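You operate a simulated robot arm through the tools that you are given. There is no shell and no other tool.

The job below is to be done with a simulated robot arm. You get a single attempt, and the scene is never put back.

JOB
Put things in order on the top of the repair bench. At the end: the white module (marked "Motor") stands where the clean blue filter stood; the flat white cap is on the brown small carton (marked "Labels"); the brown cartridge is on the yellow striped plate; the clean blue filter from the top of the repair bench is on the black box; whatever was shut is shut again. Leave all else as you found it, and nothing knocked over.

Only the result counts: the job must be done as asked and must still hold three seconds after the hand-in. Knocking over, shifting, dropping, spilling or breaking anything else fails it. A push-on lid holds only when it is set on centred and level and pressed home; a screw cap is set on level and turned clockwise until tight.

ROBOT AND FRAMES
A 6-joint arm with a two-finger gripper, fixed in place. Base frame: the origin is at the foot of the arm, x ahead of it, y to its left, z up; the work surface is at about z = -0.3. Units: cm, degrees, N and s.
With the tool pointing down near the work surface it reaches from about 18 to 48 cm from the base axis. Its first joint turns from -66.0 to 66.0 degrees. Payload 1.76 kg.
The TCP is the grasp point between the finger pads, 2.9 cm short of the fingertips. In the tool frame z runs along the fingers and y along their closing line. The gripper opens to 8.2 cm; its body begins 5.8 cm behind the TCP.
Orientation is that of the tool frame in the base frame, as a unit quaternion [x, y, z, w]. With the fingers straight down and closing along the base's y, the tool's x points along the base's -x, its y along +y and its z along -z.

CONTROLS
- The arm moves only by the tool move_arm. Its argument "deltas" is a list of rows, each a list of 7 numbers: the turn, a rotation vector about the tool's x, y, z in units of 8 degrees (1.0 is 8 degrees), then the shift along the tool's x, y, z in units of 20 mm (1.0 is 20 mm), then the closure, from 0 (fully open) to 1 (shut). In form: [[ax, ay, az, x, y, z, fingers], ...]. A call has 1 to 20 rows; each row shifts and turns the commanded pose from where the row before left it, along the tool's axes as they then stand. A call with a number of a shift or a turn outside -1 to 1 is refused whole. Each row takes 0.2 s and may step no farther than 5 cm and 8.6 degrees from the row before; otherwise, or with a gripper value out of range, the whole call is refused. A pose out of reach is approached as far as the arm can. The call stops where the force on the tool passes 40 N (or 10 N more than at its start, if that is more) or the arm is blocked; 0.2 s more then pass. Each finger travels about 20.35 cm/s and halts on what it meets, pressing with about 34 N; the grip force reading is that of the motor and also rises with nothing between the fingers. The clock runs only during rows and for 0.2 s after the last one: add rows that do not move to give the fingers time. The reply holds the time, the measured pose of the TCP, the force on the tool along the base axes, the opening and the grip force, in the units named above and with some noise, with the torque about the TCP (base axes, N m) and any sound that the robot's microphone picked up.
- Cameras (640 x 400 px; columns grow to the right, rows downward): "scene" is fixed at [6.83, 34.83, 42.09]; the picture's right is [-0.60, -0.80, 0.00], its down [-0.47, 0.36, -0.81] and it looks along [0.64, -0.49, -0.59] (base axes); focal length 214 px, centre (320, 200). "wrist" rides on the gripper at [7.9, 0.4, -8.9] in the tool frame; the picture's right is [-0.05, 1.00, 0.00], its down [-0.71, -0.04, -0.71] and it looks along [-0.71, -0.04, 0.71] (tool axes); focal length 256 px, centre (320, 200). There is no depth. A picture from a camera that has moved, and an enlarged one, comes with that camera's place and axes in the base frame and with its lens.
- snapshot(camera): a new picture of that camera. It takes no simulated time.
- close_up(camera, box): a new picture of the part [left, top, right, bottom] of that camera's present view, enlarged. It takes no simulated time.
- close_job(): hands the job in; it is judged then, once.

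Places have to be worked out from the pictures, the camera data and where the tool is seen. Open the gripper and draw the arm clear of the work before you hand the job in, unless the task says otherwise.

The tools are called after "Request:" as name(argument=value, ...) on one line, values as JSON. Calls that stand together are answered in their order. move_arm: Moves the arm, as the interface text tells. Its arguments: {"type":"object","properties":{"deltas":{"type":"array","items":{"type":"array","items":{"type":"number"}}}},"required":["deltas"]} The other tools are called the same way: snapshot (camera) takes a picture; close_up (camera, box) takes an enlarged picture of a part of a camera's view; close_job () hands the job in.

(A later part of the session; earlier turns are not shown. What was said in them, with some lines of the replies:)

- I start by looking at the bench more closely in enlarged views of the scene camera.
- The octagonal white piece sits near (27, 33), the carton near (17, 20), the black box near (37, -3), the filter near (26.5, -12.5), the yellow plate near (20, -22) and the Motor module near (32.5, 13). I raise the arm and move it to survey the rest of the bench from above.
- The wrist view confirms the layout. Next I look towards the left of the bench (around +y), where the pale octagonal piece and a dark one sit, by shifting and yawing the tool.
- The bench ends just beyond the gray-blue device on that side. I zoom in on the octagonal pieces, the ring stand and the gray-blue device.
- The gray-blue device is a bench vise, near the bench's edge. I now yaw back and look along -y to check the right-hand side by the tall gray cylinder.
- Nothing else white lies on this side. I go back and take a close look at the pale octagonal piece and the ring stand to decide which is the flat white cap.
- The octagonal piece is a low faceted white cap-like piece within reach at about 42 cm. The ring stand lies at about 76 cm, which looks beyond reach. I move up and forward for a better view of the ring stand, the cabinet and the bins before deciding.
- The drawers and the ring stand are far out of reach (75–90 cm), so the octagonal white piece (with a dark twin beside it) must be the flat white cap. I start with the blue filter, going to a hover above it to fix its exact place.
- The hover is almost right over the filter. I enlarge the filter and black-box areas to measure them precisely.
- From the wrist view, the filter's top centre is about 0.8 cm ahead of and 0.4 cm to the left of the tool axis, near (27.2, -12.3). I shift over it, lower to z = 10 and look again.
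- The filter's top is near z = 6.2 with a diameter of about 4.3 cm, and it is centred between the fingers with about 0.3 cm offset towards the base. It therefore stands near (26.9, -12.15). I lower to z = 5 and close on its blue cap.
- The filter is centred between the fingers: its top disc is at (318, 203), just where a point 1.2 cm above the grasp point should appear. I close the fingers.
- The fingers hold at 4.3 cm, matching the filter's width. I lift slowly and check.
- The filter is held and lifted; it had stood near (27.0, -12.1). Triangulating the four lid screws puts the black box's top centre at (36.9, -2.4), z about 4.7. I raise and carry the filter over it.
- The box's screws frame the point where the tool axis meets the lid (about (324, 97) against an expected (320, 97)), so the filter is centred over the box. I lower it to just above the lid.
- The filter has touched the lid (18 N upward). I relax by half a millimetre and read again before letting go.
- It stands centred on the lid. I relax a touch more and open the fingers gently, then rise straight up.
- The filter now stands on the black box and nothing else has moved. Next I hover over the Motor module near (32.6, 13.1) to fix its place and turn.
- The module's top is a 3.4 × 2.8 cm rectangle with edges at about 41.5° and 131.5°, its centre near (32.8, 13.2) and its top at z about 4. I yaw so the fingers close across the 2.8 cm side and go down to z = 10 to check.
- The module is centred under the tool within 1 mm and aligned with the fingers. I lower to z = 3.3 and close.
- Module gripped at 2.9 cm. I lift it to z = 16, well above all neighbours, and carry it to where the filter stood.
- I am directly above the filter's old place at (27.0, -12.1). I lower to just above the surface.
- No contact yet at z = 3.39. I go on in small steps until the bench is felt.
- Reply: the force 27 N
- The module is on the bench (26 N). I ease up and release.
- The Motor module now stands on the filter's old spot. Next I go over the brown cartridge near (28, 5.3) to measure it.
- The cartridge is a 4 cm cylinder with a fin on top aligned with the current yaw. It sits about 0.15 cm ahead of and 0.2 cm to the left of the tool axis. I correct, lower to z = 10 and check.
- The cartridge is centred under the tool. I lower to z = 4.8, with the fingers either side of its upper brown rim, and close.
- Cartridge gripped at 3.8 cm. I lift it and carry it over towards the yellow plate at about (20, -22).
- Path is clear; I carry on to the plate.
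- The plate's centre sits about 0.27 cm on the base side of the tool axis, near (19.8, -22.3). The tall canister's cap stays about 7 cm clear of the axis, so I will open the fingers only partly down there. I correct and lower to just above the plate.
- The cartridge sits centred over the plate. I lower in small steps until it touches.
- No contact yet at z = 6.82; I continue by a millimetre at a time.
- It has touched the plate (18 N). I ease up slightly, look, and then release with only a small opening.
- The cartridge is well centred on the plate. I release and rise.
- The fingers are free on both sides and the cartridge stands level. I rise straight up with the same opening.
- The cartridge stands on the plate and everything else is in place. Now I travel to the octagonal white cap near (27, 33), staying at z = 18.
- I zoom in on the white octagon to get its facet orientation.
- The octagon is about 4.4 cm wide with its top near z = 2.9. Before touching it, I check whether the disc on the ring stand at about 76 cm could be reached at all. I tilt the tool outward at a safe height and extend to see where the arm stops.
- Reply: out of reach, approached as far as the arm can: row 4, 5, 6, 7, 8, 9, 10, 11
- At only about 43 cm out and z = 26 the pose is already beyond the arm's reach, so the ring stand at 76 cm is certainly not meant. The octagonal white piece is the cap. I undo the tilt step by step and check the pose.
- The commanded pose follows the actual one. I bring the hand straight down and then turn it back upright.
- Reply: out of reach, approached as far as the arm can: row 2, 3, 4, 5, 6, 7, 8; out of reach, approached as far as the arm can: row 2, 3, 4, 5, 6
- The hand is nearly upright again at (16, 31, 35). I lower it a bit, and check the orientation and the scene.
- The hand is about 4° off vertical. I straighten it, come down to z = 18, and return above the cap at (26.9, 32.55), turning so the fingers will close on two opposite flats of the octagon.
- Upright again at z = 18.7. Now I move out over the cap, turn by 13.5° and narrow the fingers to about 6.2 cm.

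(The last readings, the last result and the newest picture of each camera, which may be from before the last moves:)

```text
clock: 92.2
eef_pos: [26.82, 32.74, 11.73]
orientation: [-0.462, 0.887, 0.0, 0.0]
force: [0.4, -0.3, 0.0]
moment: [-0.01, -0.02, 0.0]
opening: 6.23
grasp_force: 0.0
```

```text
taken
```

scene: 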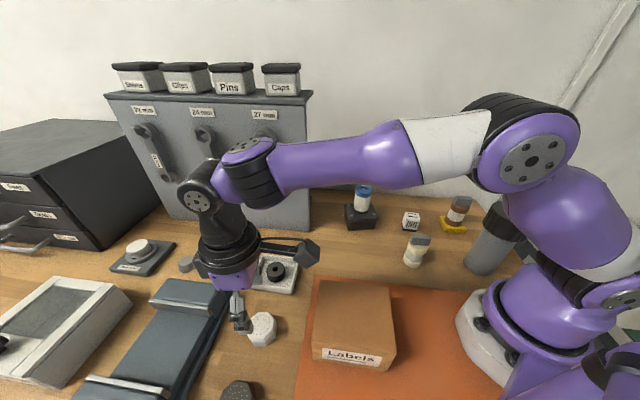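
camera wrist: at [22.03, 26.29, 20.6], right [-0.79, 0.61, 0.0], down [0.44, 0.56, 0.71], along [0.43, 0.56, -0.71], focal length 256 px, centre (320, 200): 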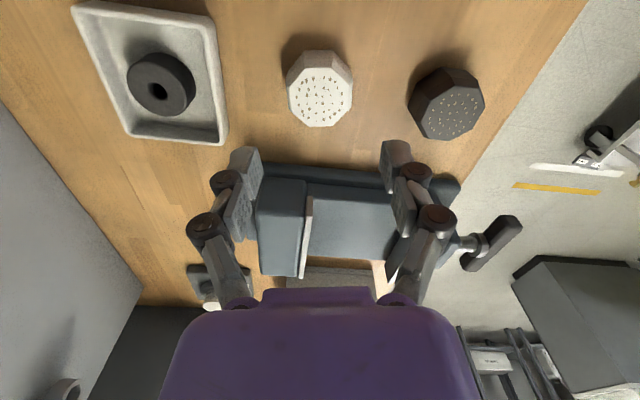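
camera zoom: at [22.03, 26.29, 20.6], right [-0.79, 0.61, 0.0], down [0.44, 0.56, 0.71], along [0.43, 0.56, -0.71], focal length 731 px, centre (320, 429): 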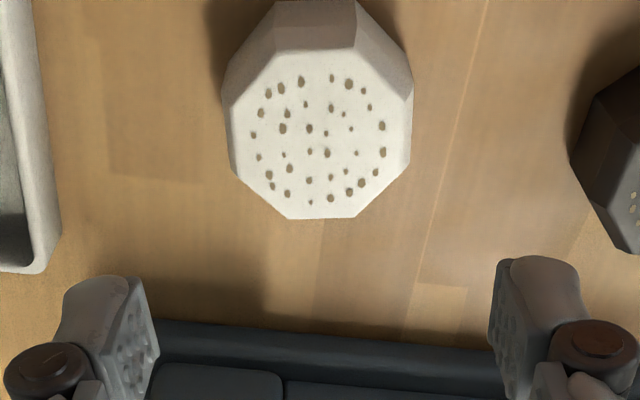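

The octagon's flats now line up with the fingers, and it is centred within about 2 mm. I lower to z = 3.0 and close.

Request:
move_arm(deltas=[[0, 0, 0, 0.1, 0, 0.8, 0.24], [0, 0, 0, 0, 0, 0.9, 0.24], [0, 0, 0, 0, 0, 0.9, 0.24], [0, 0, 0, 0, 0, 0.9, 0.24], [0, 0, 0, 0, 0, 0.5, 0.24], [0, 0, 0, 0, 0, 0.25, 0.24], [0, 0, 0, 0, 0, 0.1, 0.24], [0, 0, 0, 0, 0, 0, 0.24]])

Request:
snapshot(camera="wrist")

```text
clock: 94.0
eef_pos: [26.69, 32.52, 3.01]
orientation: [-0.463, 0.886, 0.0, 0.001]
force: [-0.2, 0.2, 0.7]
moment: [0.0, 0.0, 0.04]
opening: 6.24
grasp_force: 0.1
```

```text
taken
camera wrist: at [21.85, 26.11, 11.95], right [-0.79, 0.61, 0.0], down [0.44, 0.56, 0.71], along [0.43, 0.56, -0.71], focal length 256 px, centre (320, 200)
```

wrist: 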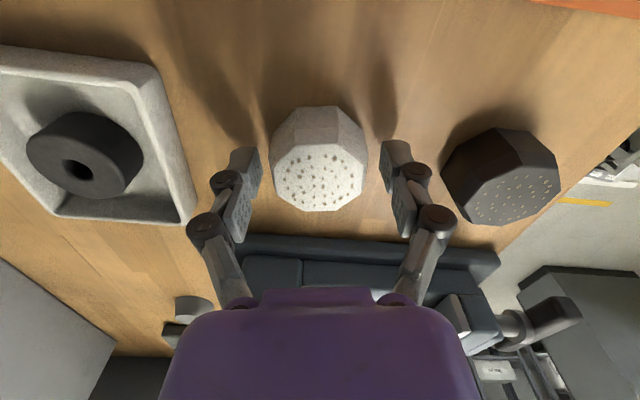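

The cap lies centred between the fingers, with clearance to the dark one. I close.

Request:
move_arm(deltas=[[0, 0, 0, 0, 0, 0, 0.35], [0, 0, 0, 0, 0, 0, 0.45], [0, 0, 0, 0, 0, 0, 1], [0, 0, 0, 0, 0, 0, 1], [0, 0, 0, 0, 0, 0, 1]])

Request:
snapshot(camera="wrist")

```text
clock: 95.2
eef_pos: [26.64, 32.55, 3.07]
orientation: [-0.462, 0.887, -0.001, -0.001]
force: [-0.4, -1.1, 4.0]
moment: [0.0, 0.07, -0.03]
opening: 4.72
grasp_force: 33.6
```

```text
taken
camera wrist: at [21.85, 26.12, 11.97], right [-0.79, 0.61, 0.0], down [0.44, 0.56, 0.71], along [0.43, 0.56, -0.71], focal length 256 px, centre (320, 200)
```

wrist: 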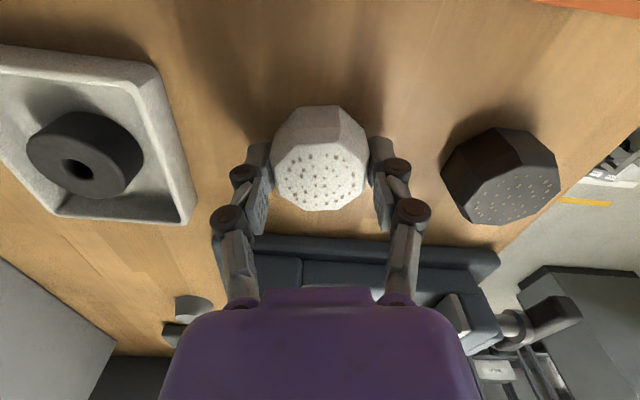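

The cap is gripped on its flats (4.7 cm). From earlier views the carton's top is about 12 × 10 cm, centred near (17.0, 20.6) at z of about 7.2. I lift the cap and carry it there.

Request:
move_arm(deltas=[[0, 0, 0, 0, 0, -0.3, 1], [0, 0, 0, 0, 0, -0.7, 1], [0, 0, 0, 0, 0, -1, 1], [0, 0, 0, 0, 0, -1, 1], [0, 0, 0, 0, 0, -1, 1], [0, 0, 0, 0, 0, -1, 1], [0, 0, 0, 0, 0, -1, 1], [0, 0, 0, 0, 0, -0.5, 1]])

Request:
move_arm(deltas=[[0, 0, 0, 0.5, 0.03, 0, 1], [0, 0, 0, 0.95, 0.0675, 0, 1], [0, 0, 0, 0.95, 0.0675, 0, 1], [0, 0, 0, 0.95, 0.0675, 0, 1], [0, 0, 0, 0.95, 0.0675, 0, 1], [0, 0, 0, 0.95, 0.0675, 0, 1], [0, 0, 0, 0.95, 0.0675, 0, 1], [0, 0, 0, 0.95, 0.0675, 0, 1], [0, 0, 0, 0.5, 0.03, 0, 1], [0, 0, 0, 0, 0, 0, 1]])

Request:
snapshot(camera="wrist")

Request:
snapshot(camera="scene")

```text
clock: 97.0
eef_pos: [26.71, 32.39, 16.06]
orientation: [-0.463, 0.886, 0.0, -0.001]
force: [0.2, 0.3, -0.6]
moment: [-0.01, -0.01, 0.02]
opening: 4.67
grasp_force: 34.2
```

```text
clock: 99.2
eef_pos: [17.1, 20.51, 16.04]
orientation: [-0.462, 0.887, -0.001, -0.001]
force: [-1.1, 0.4, -0.5]
moment: [0.0, 0.01, 0.03]
opening: 4.7
grasp_force: 34.3
```

```text
taken
camera wrist: at [12.24, 14.16, 24.94], right [-0.79, 0.61, 0.0], down [0.44, 0.56, 0.71], along [0.43, 0.56, -0.71], focal length 256 px, centre (320, 200)
```

wrist: 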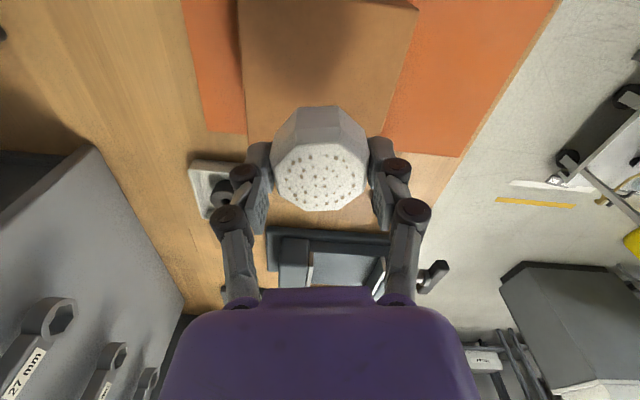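

```text
taken
```

scene: 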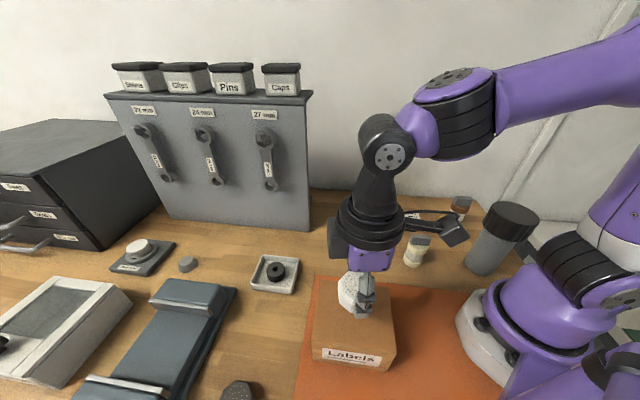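

The cap hangs over the carton's middle. I lower to just above its top.

Request:
move_arm(deltas=[[0, 0, 0, 0, 0, 0.5, 1], [0, 0, 0, 0, 0, 0.8, 1], [0, 0, 0, 0, 0, 0.7, 1], [0, 0, 0, 0, 0, 0.3, 1], [0, 0, 0, 0, 0, 0.1, 1], [0, 0, 0, 0, 0, 0, 1]])

Request:
close_up(camera="scene", box=[290, 230, 430, 380])

Request:
snapshot(camera="wrist")

```text
clock: 100.6
eef_pos: [17.05, 20.69, 11.22]
orientation: [-0.464, 0.886, 0.0, 0.001]
force: [-4.4, -2.4, 22.5]
moment: [0.02, 0.22, -0.03]
opening: 4.71
grasp_force: 33.5
```

```text
2.67 times, centred on (360, 305) of scene
camera zoom: at [6.83, 34.83, 42.09], right [-0.6, -0.8, 0.0], down [-0.47, 0.36, -0.81], along [0.64, -0.49, -0.59], focal length 572 px, centre (213, -80)
```

zoom: 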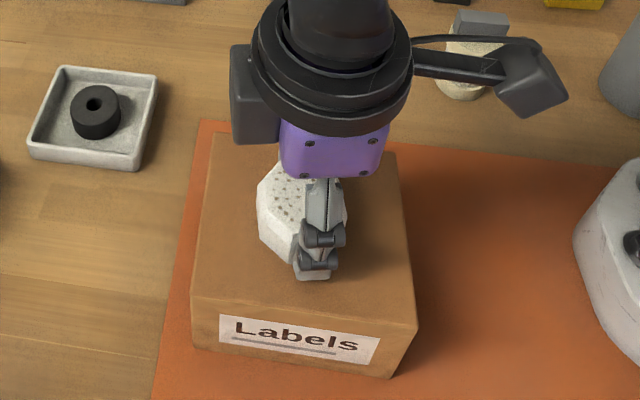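

```text
taken
camera wrist: at [12.24, 14.21, 20.16], right [-0.79, 0.61, 0.0], down [0.43, 0.56, 0.71], along [0.43, 0.56, -0.71], focal length 256 px, centre (320, 200)
```

wrist: 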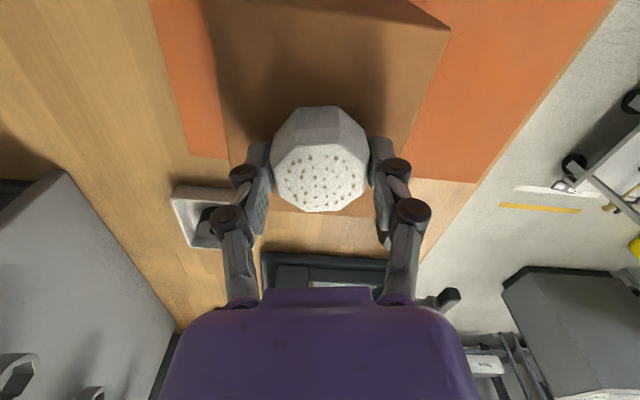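

Contact has come slightly earlier than estimated (22 N at z = 11.2; carton top near 7.8). I ease up a little to unload it.

Request:
move_arm(deltas=[[0, 0, 0, 0, 0, -0.03, 1], [0, 0, 0, 0, 0, 0, 1]])

```text
clock: 101.2
eef_pos: [17.13, 20.44, 11.36]
orientation: [-0.463, 0.887, -0.001, -0.001]
force: [0.4, 2.9, 5.0]
moment: [0.19, -0.11, 0.0]
opening: 4.66
grasp_force: 33.9
```

Load is down to 5 N. I open gently and rise.

Request:
move_arm(deltas=[[0, 0, 0, 0, 0, 0, 0.41], [0, 0, 0, 0, 0, 0, 0.36], [0, 0, 0, 0, 0, 0, 0.28], [0, 0, 0, 0, 0, 0, 0.22], [0, 0, 0, 0, 0, 0, 0.22], [0, 0, 0, 0, 0, -0.3, 0.22], [0, 0, 0, 0, 0, -0.7, 0.22], [0, 0, 0, 0, 0, -1, 0.2], [0, 0, 0, 0, 0, -1, 0.1], [0, 0, 0, 0, 0, -1, 0], [0, 0, 0, 0, 0, -1, 0]])

Request:
snapshot(camera="wrist")

Request:
snapshot(camera="scene")

```text
clock: 103.6
eef_pos: [17.14, 20.53, 21.33]
orientation: [-0.462, 0.887, -0.001, -0.001]
force: [-0.2, 0.2, 0.5]
moment: [0.03, 0.02, -0.03]
opening: 8.18
grasp_force: 0.0
```

```text
taken
camera wrist: at [12.3, 14.17, 30.24], right [-0.79, 0.61, 0.0], down [0.44, 0.56, 0.71], along [0.43, 0.56, -0.71], focal length 256 px, centre (320, 200)
```

wrist: 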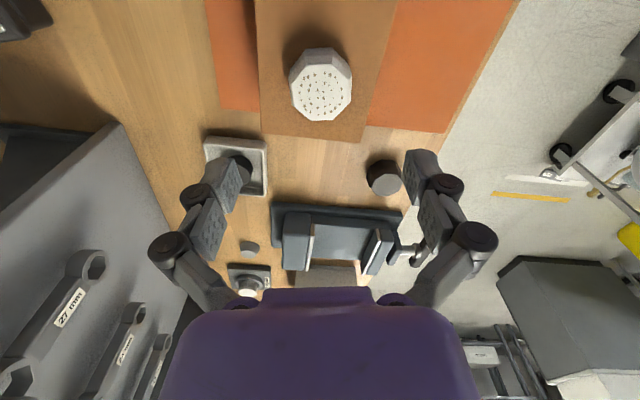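

```text
taken
```

scene: 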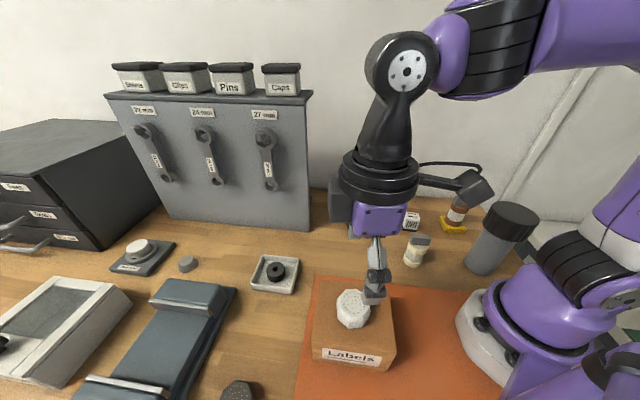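

The cap stands on the carton. The dark piece to the right looks different from this angle, so I zoom in to check that it was not disturbed.

Request:
close_up(camera="wrist", box=[330, 130, 450, 220])

Request:
close_up(camera="scene", box=[200, 330, 300, 400])

Request:
close_up(camera="scene", box=[290, 260, 430, 380])

```text
4.44 times, centred on (390, 175) of wrist
camera zoom: at [12.3, 14.17, 30.24], right [-0.79, 0.61, 0.0], down [0.44, 0.56, 0.71], along [0.43, 0.56, -0.71], focal length 1138 px, centre (9, 311)
```

zoom: 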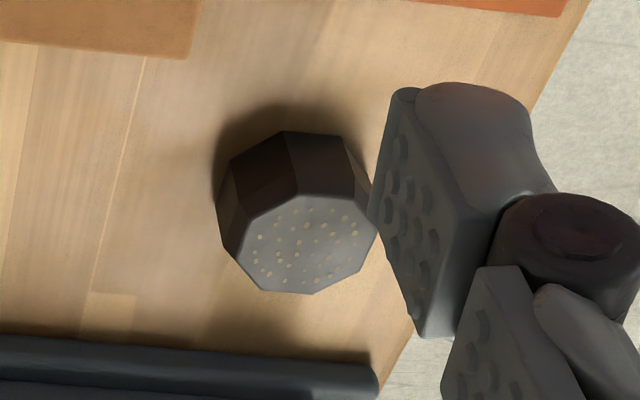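

```text
5.71 times, centred on (250, 365) of scene
camera zoom: at [6.83, 34.83, 42.09], right [-0.6, -0.8, 0.0], down [-0.47, 0.36, -0.81], along [0.64, -0.49, -0.59], focal length 1226 px, centre (720, -743)
```

zoom: 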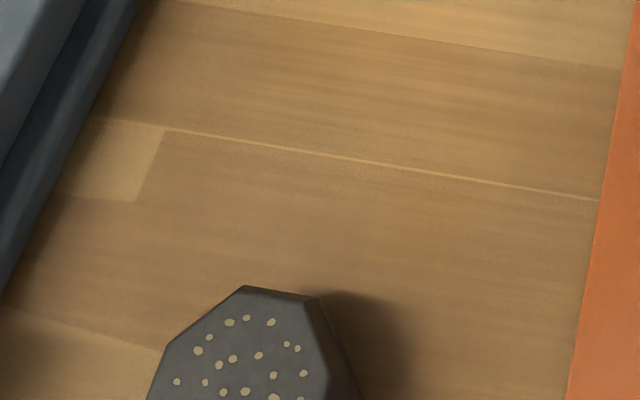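

```text
3.33 times, centred on (360, 320) of scene
camera zoom: at [6.83, 34.83, 42.09], right [-0.6, -0.8, 0.0], down [-0.47, 0.36, -0.81], along [0.64, -0.49, -0.59], focal length 715 px, centre (187, -200)
```

zoom: 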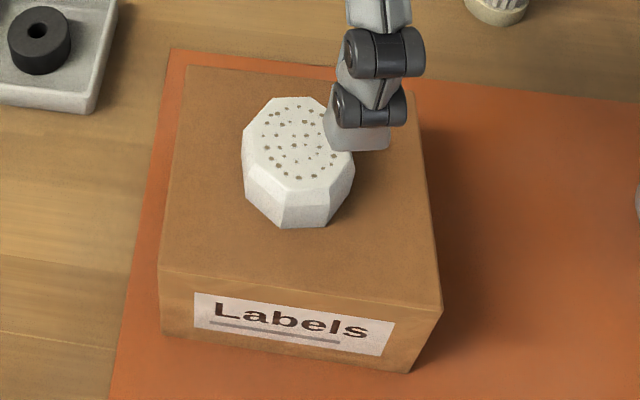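

The dark piece is unchanged (only lit differently), and the cap sits squarely on the carton. I withdraw the arm to a clear height near its starting pose and inspect everything once more.

Request:
move_arm(deltas=[[0, 0, 0, 0.452, -0.857, -0.361, 0], [0, 0, 0, 0.452, -0.857, -0.361, 0], [0, 0, 0, 0.452, -0.857, -0.361, 0], [0, 0, 0, 0.452, -0.857, -0.361, 0], [0, 0, 0, 0.452, -0.857, -0.361, 0], [0, 0, 0, 0.452, -0.857, -0.361, 0], [0, 0, 0, 0.452, -0.857, -0.361, 0], [0, 0, 0, 0.452, -0.857, -0.361, 0], [0, 0, 0, 0.452, -0.857, -0.361, 0], [0, 0, 0.98, 0, 0, 0, 0], [0, 0, 0.98, 0, 0, 0, 0], [0, 0, 0.98, 0, 0, 0, 0], [0, 0, 0.98, 0, 0, 0, 0], [0, 0, 0.98, 0, 0, 0, 0], [0, 0, 0.98, 0, 0, 0, 0], [0, 0, 0.98, 0, 0, 0, 0]])

Request:
snapshot(camera="scene")

Request:
snapshot(camera="wrist")

Request:
close_up(camera="scene", box=[300, 170, 500, 295])

Request:
close_up(camera="scene", box=[100, 220, 420, 400])

```text
clock: 107.0
eef_pos: [25.19, 5.05, 27.92]
orientation: [-0.001, 1.0, 0.0, -0.001]
force: [1.1, 1.1, -0.3]
moment: [0.01, -0.01, 0.03]
opening: 8.19
grasp_force: 0.1
```

```text
taken
```

scene: 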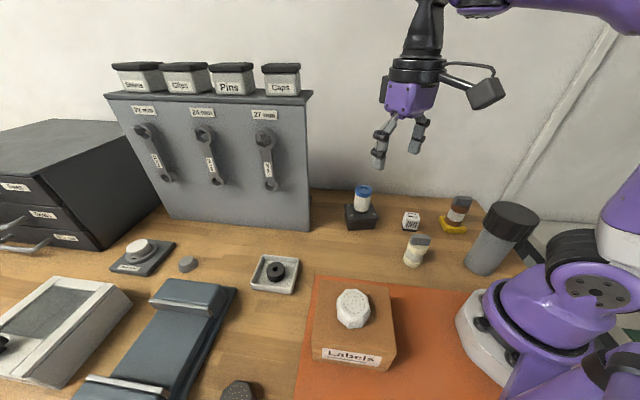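

```text
taken
camera wrist: at [17.2, 5.44, 36.72], right [0.05, 1.0, 0.0], down [0.71, -0.04, 0.71], along [0.71, -0.04, -0.71], focal length 256 px, centre (320, 200)
```

wrist: 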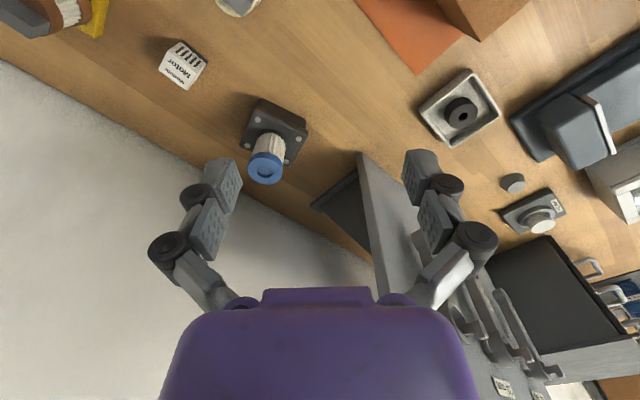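

```text
3.20 times, centred on (400, 232) of scene
camera zoom: at [6.83, 34.83, 42.09], right [-0.6, -0.8, 0.0], down [-0.47, 0.36, -0.81], along [0.64, -0.49, -0.59], focal length 686 px, centre (64, 96)
```

zoom: 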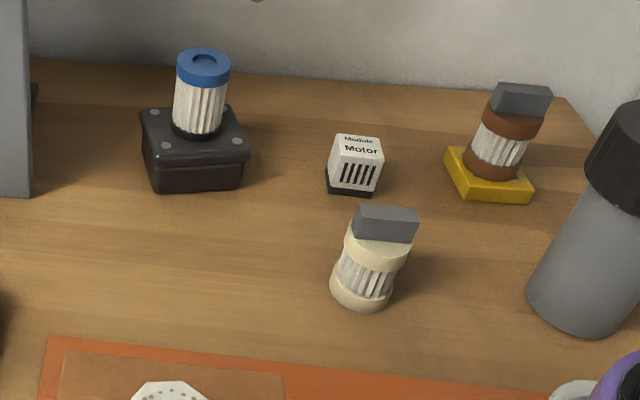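

```text
2.00 times, centred on (260, 310) of scene
camera zoom: at [6.83, 34.83, 42.09], right [-0.6, -0.8, 0.0], down [-0.47, 0.36, -0.81], along [0.64, -0.49, -0.59], focal length 429 px, centre (440, -20)
```

zoom: 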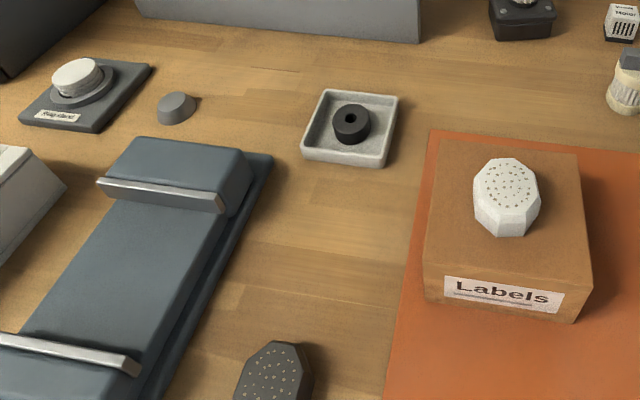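

All four items are in place: the filter on the black box, the Motor module on the filter's old spot, the cartridge on the yellow plate and the white cap on the Labels carton. Nothing else has moved, nothing was opened, and the arm is clear with the gripper open, so I hand in the job.

Request:
close_job()

```text
The job is handed in.
```

I handed in the job with all four pieces placed. The one uncertain choice is which piece counts as the flat white cap.

- **Motor module:** it stands where the clean blue filter stood.
- **White cap:** I took the octagonal white piece with the dotted top to be the flat white cap. It now sits near the middle of the "Labels" carton. There is also a flat white disc on the ring stand, about 76 cm out and well beyond the arm's reach, so I ruled that out.
- **Brown cartridge:** it stands centred on the yellow striped plate.
- **Blue filter:** it stands centred on the black box lid.

I opened nothing, so there was nothing to shut again. In the last pictures, nothing had been knocked over and everything else looked unmoved. The arm was clear of the work with the gripper open at hand-in.
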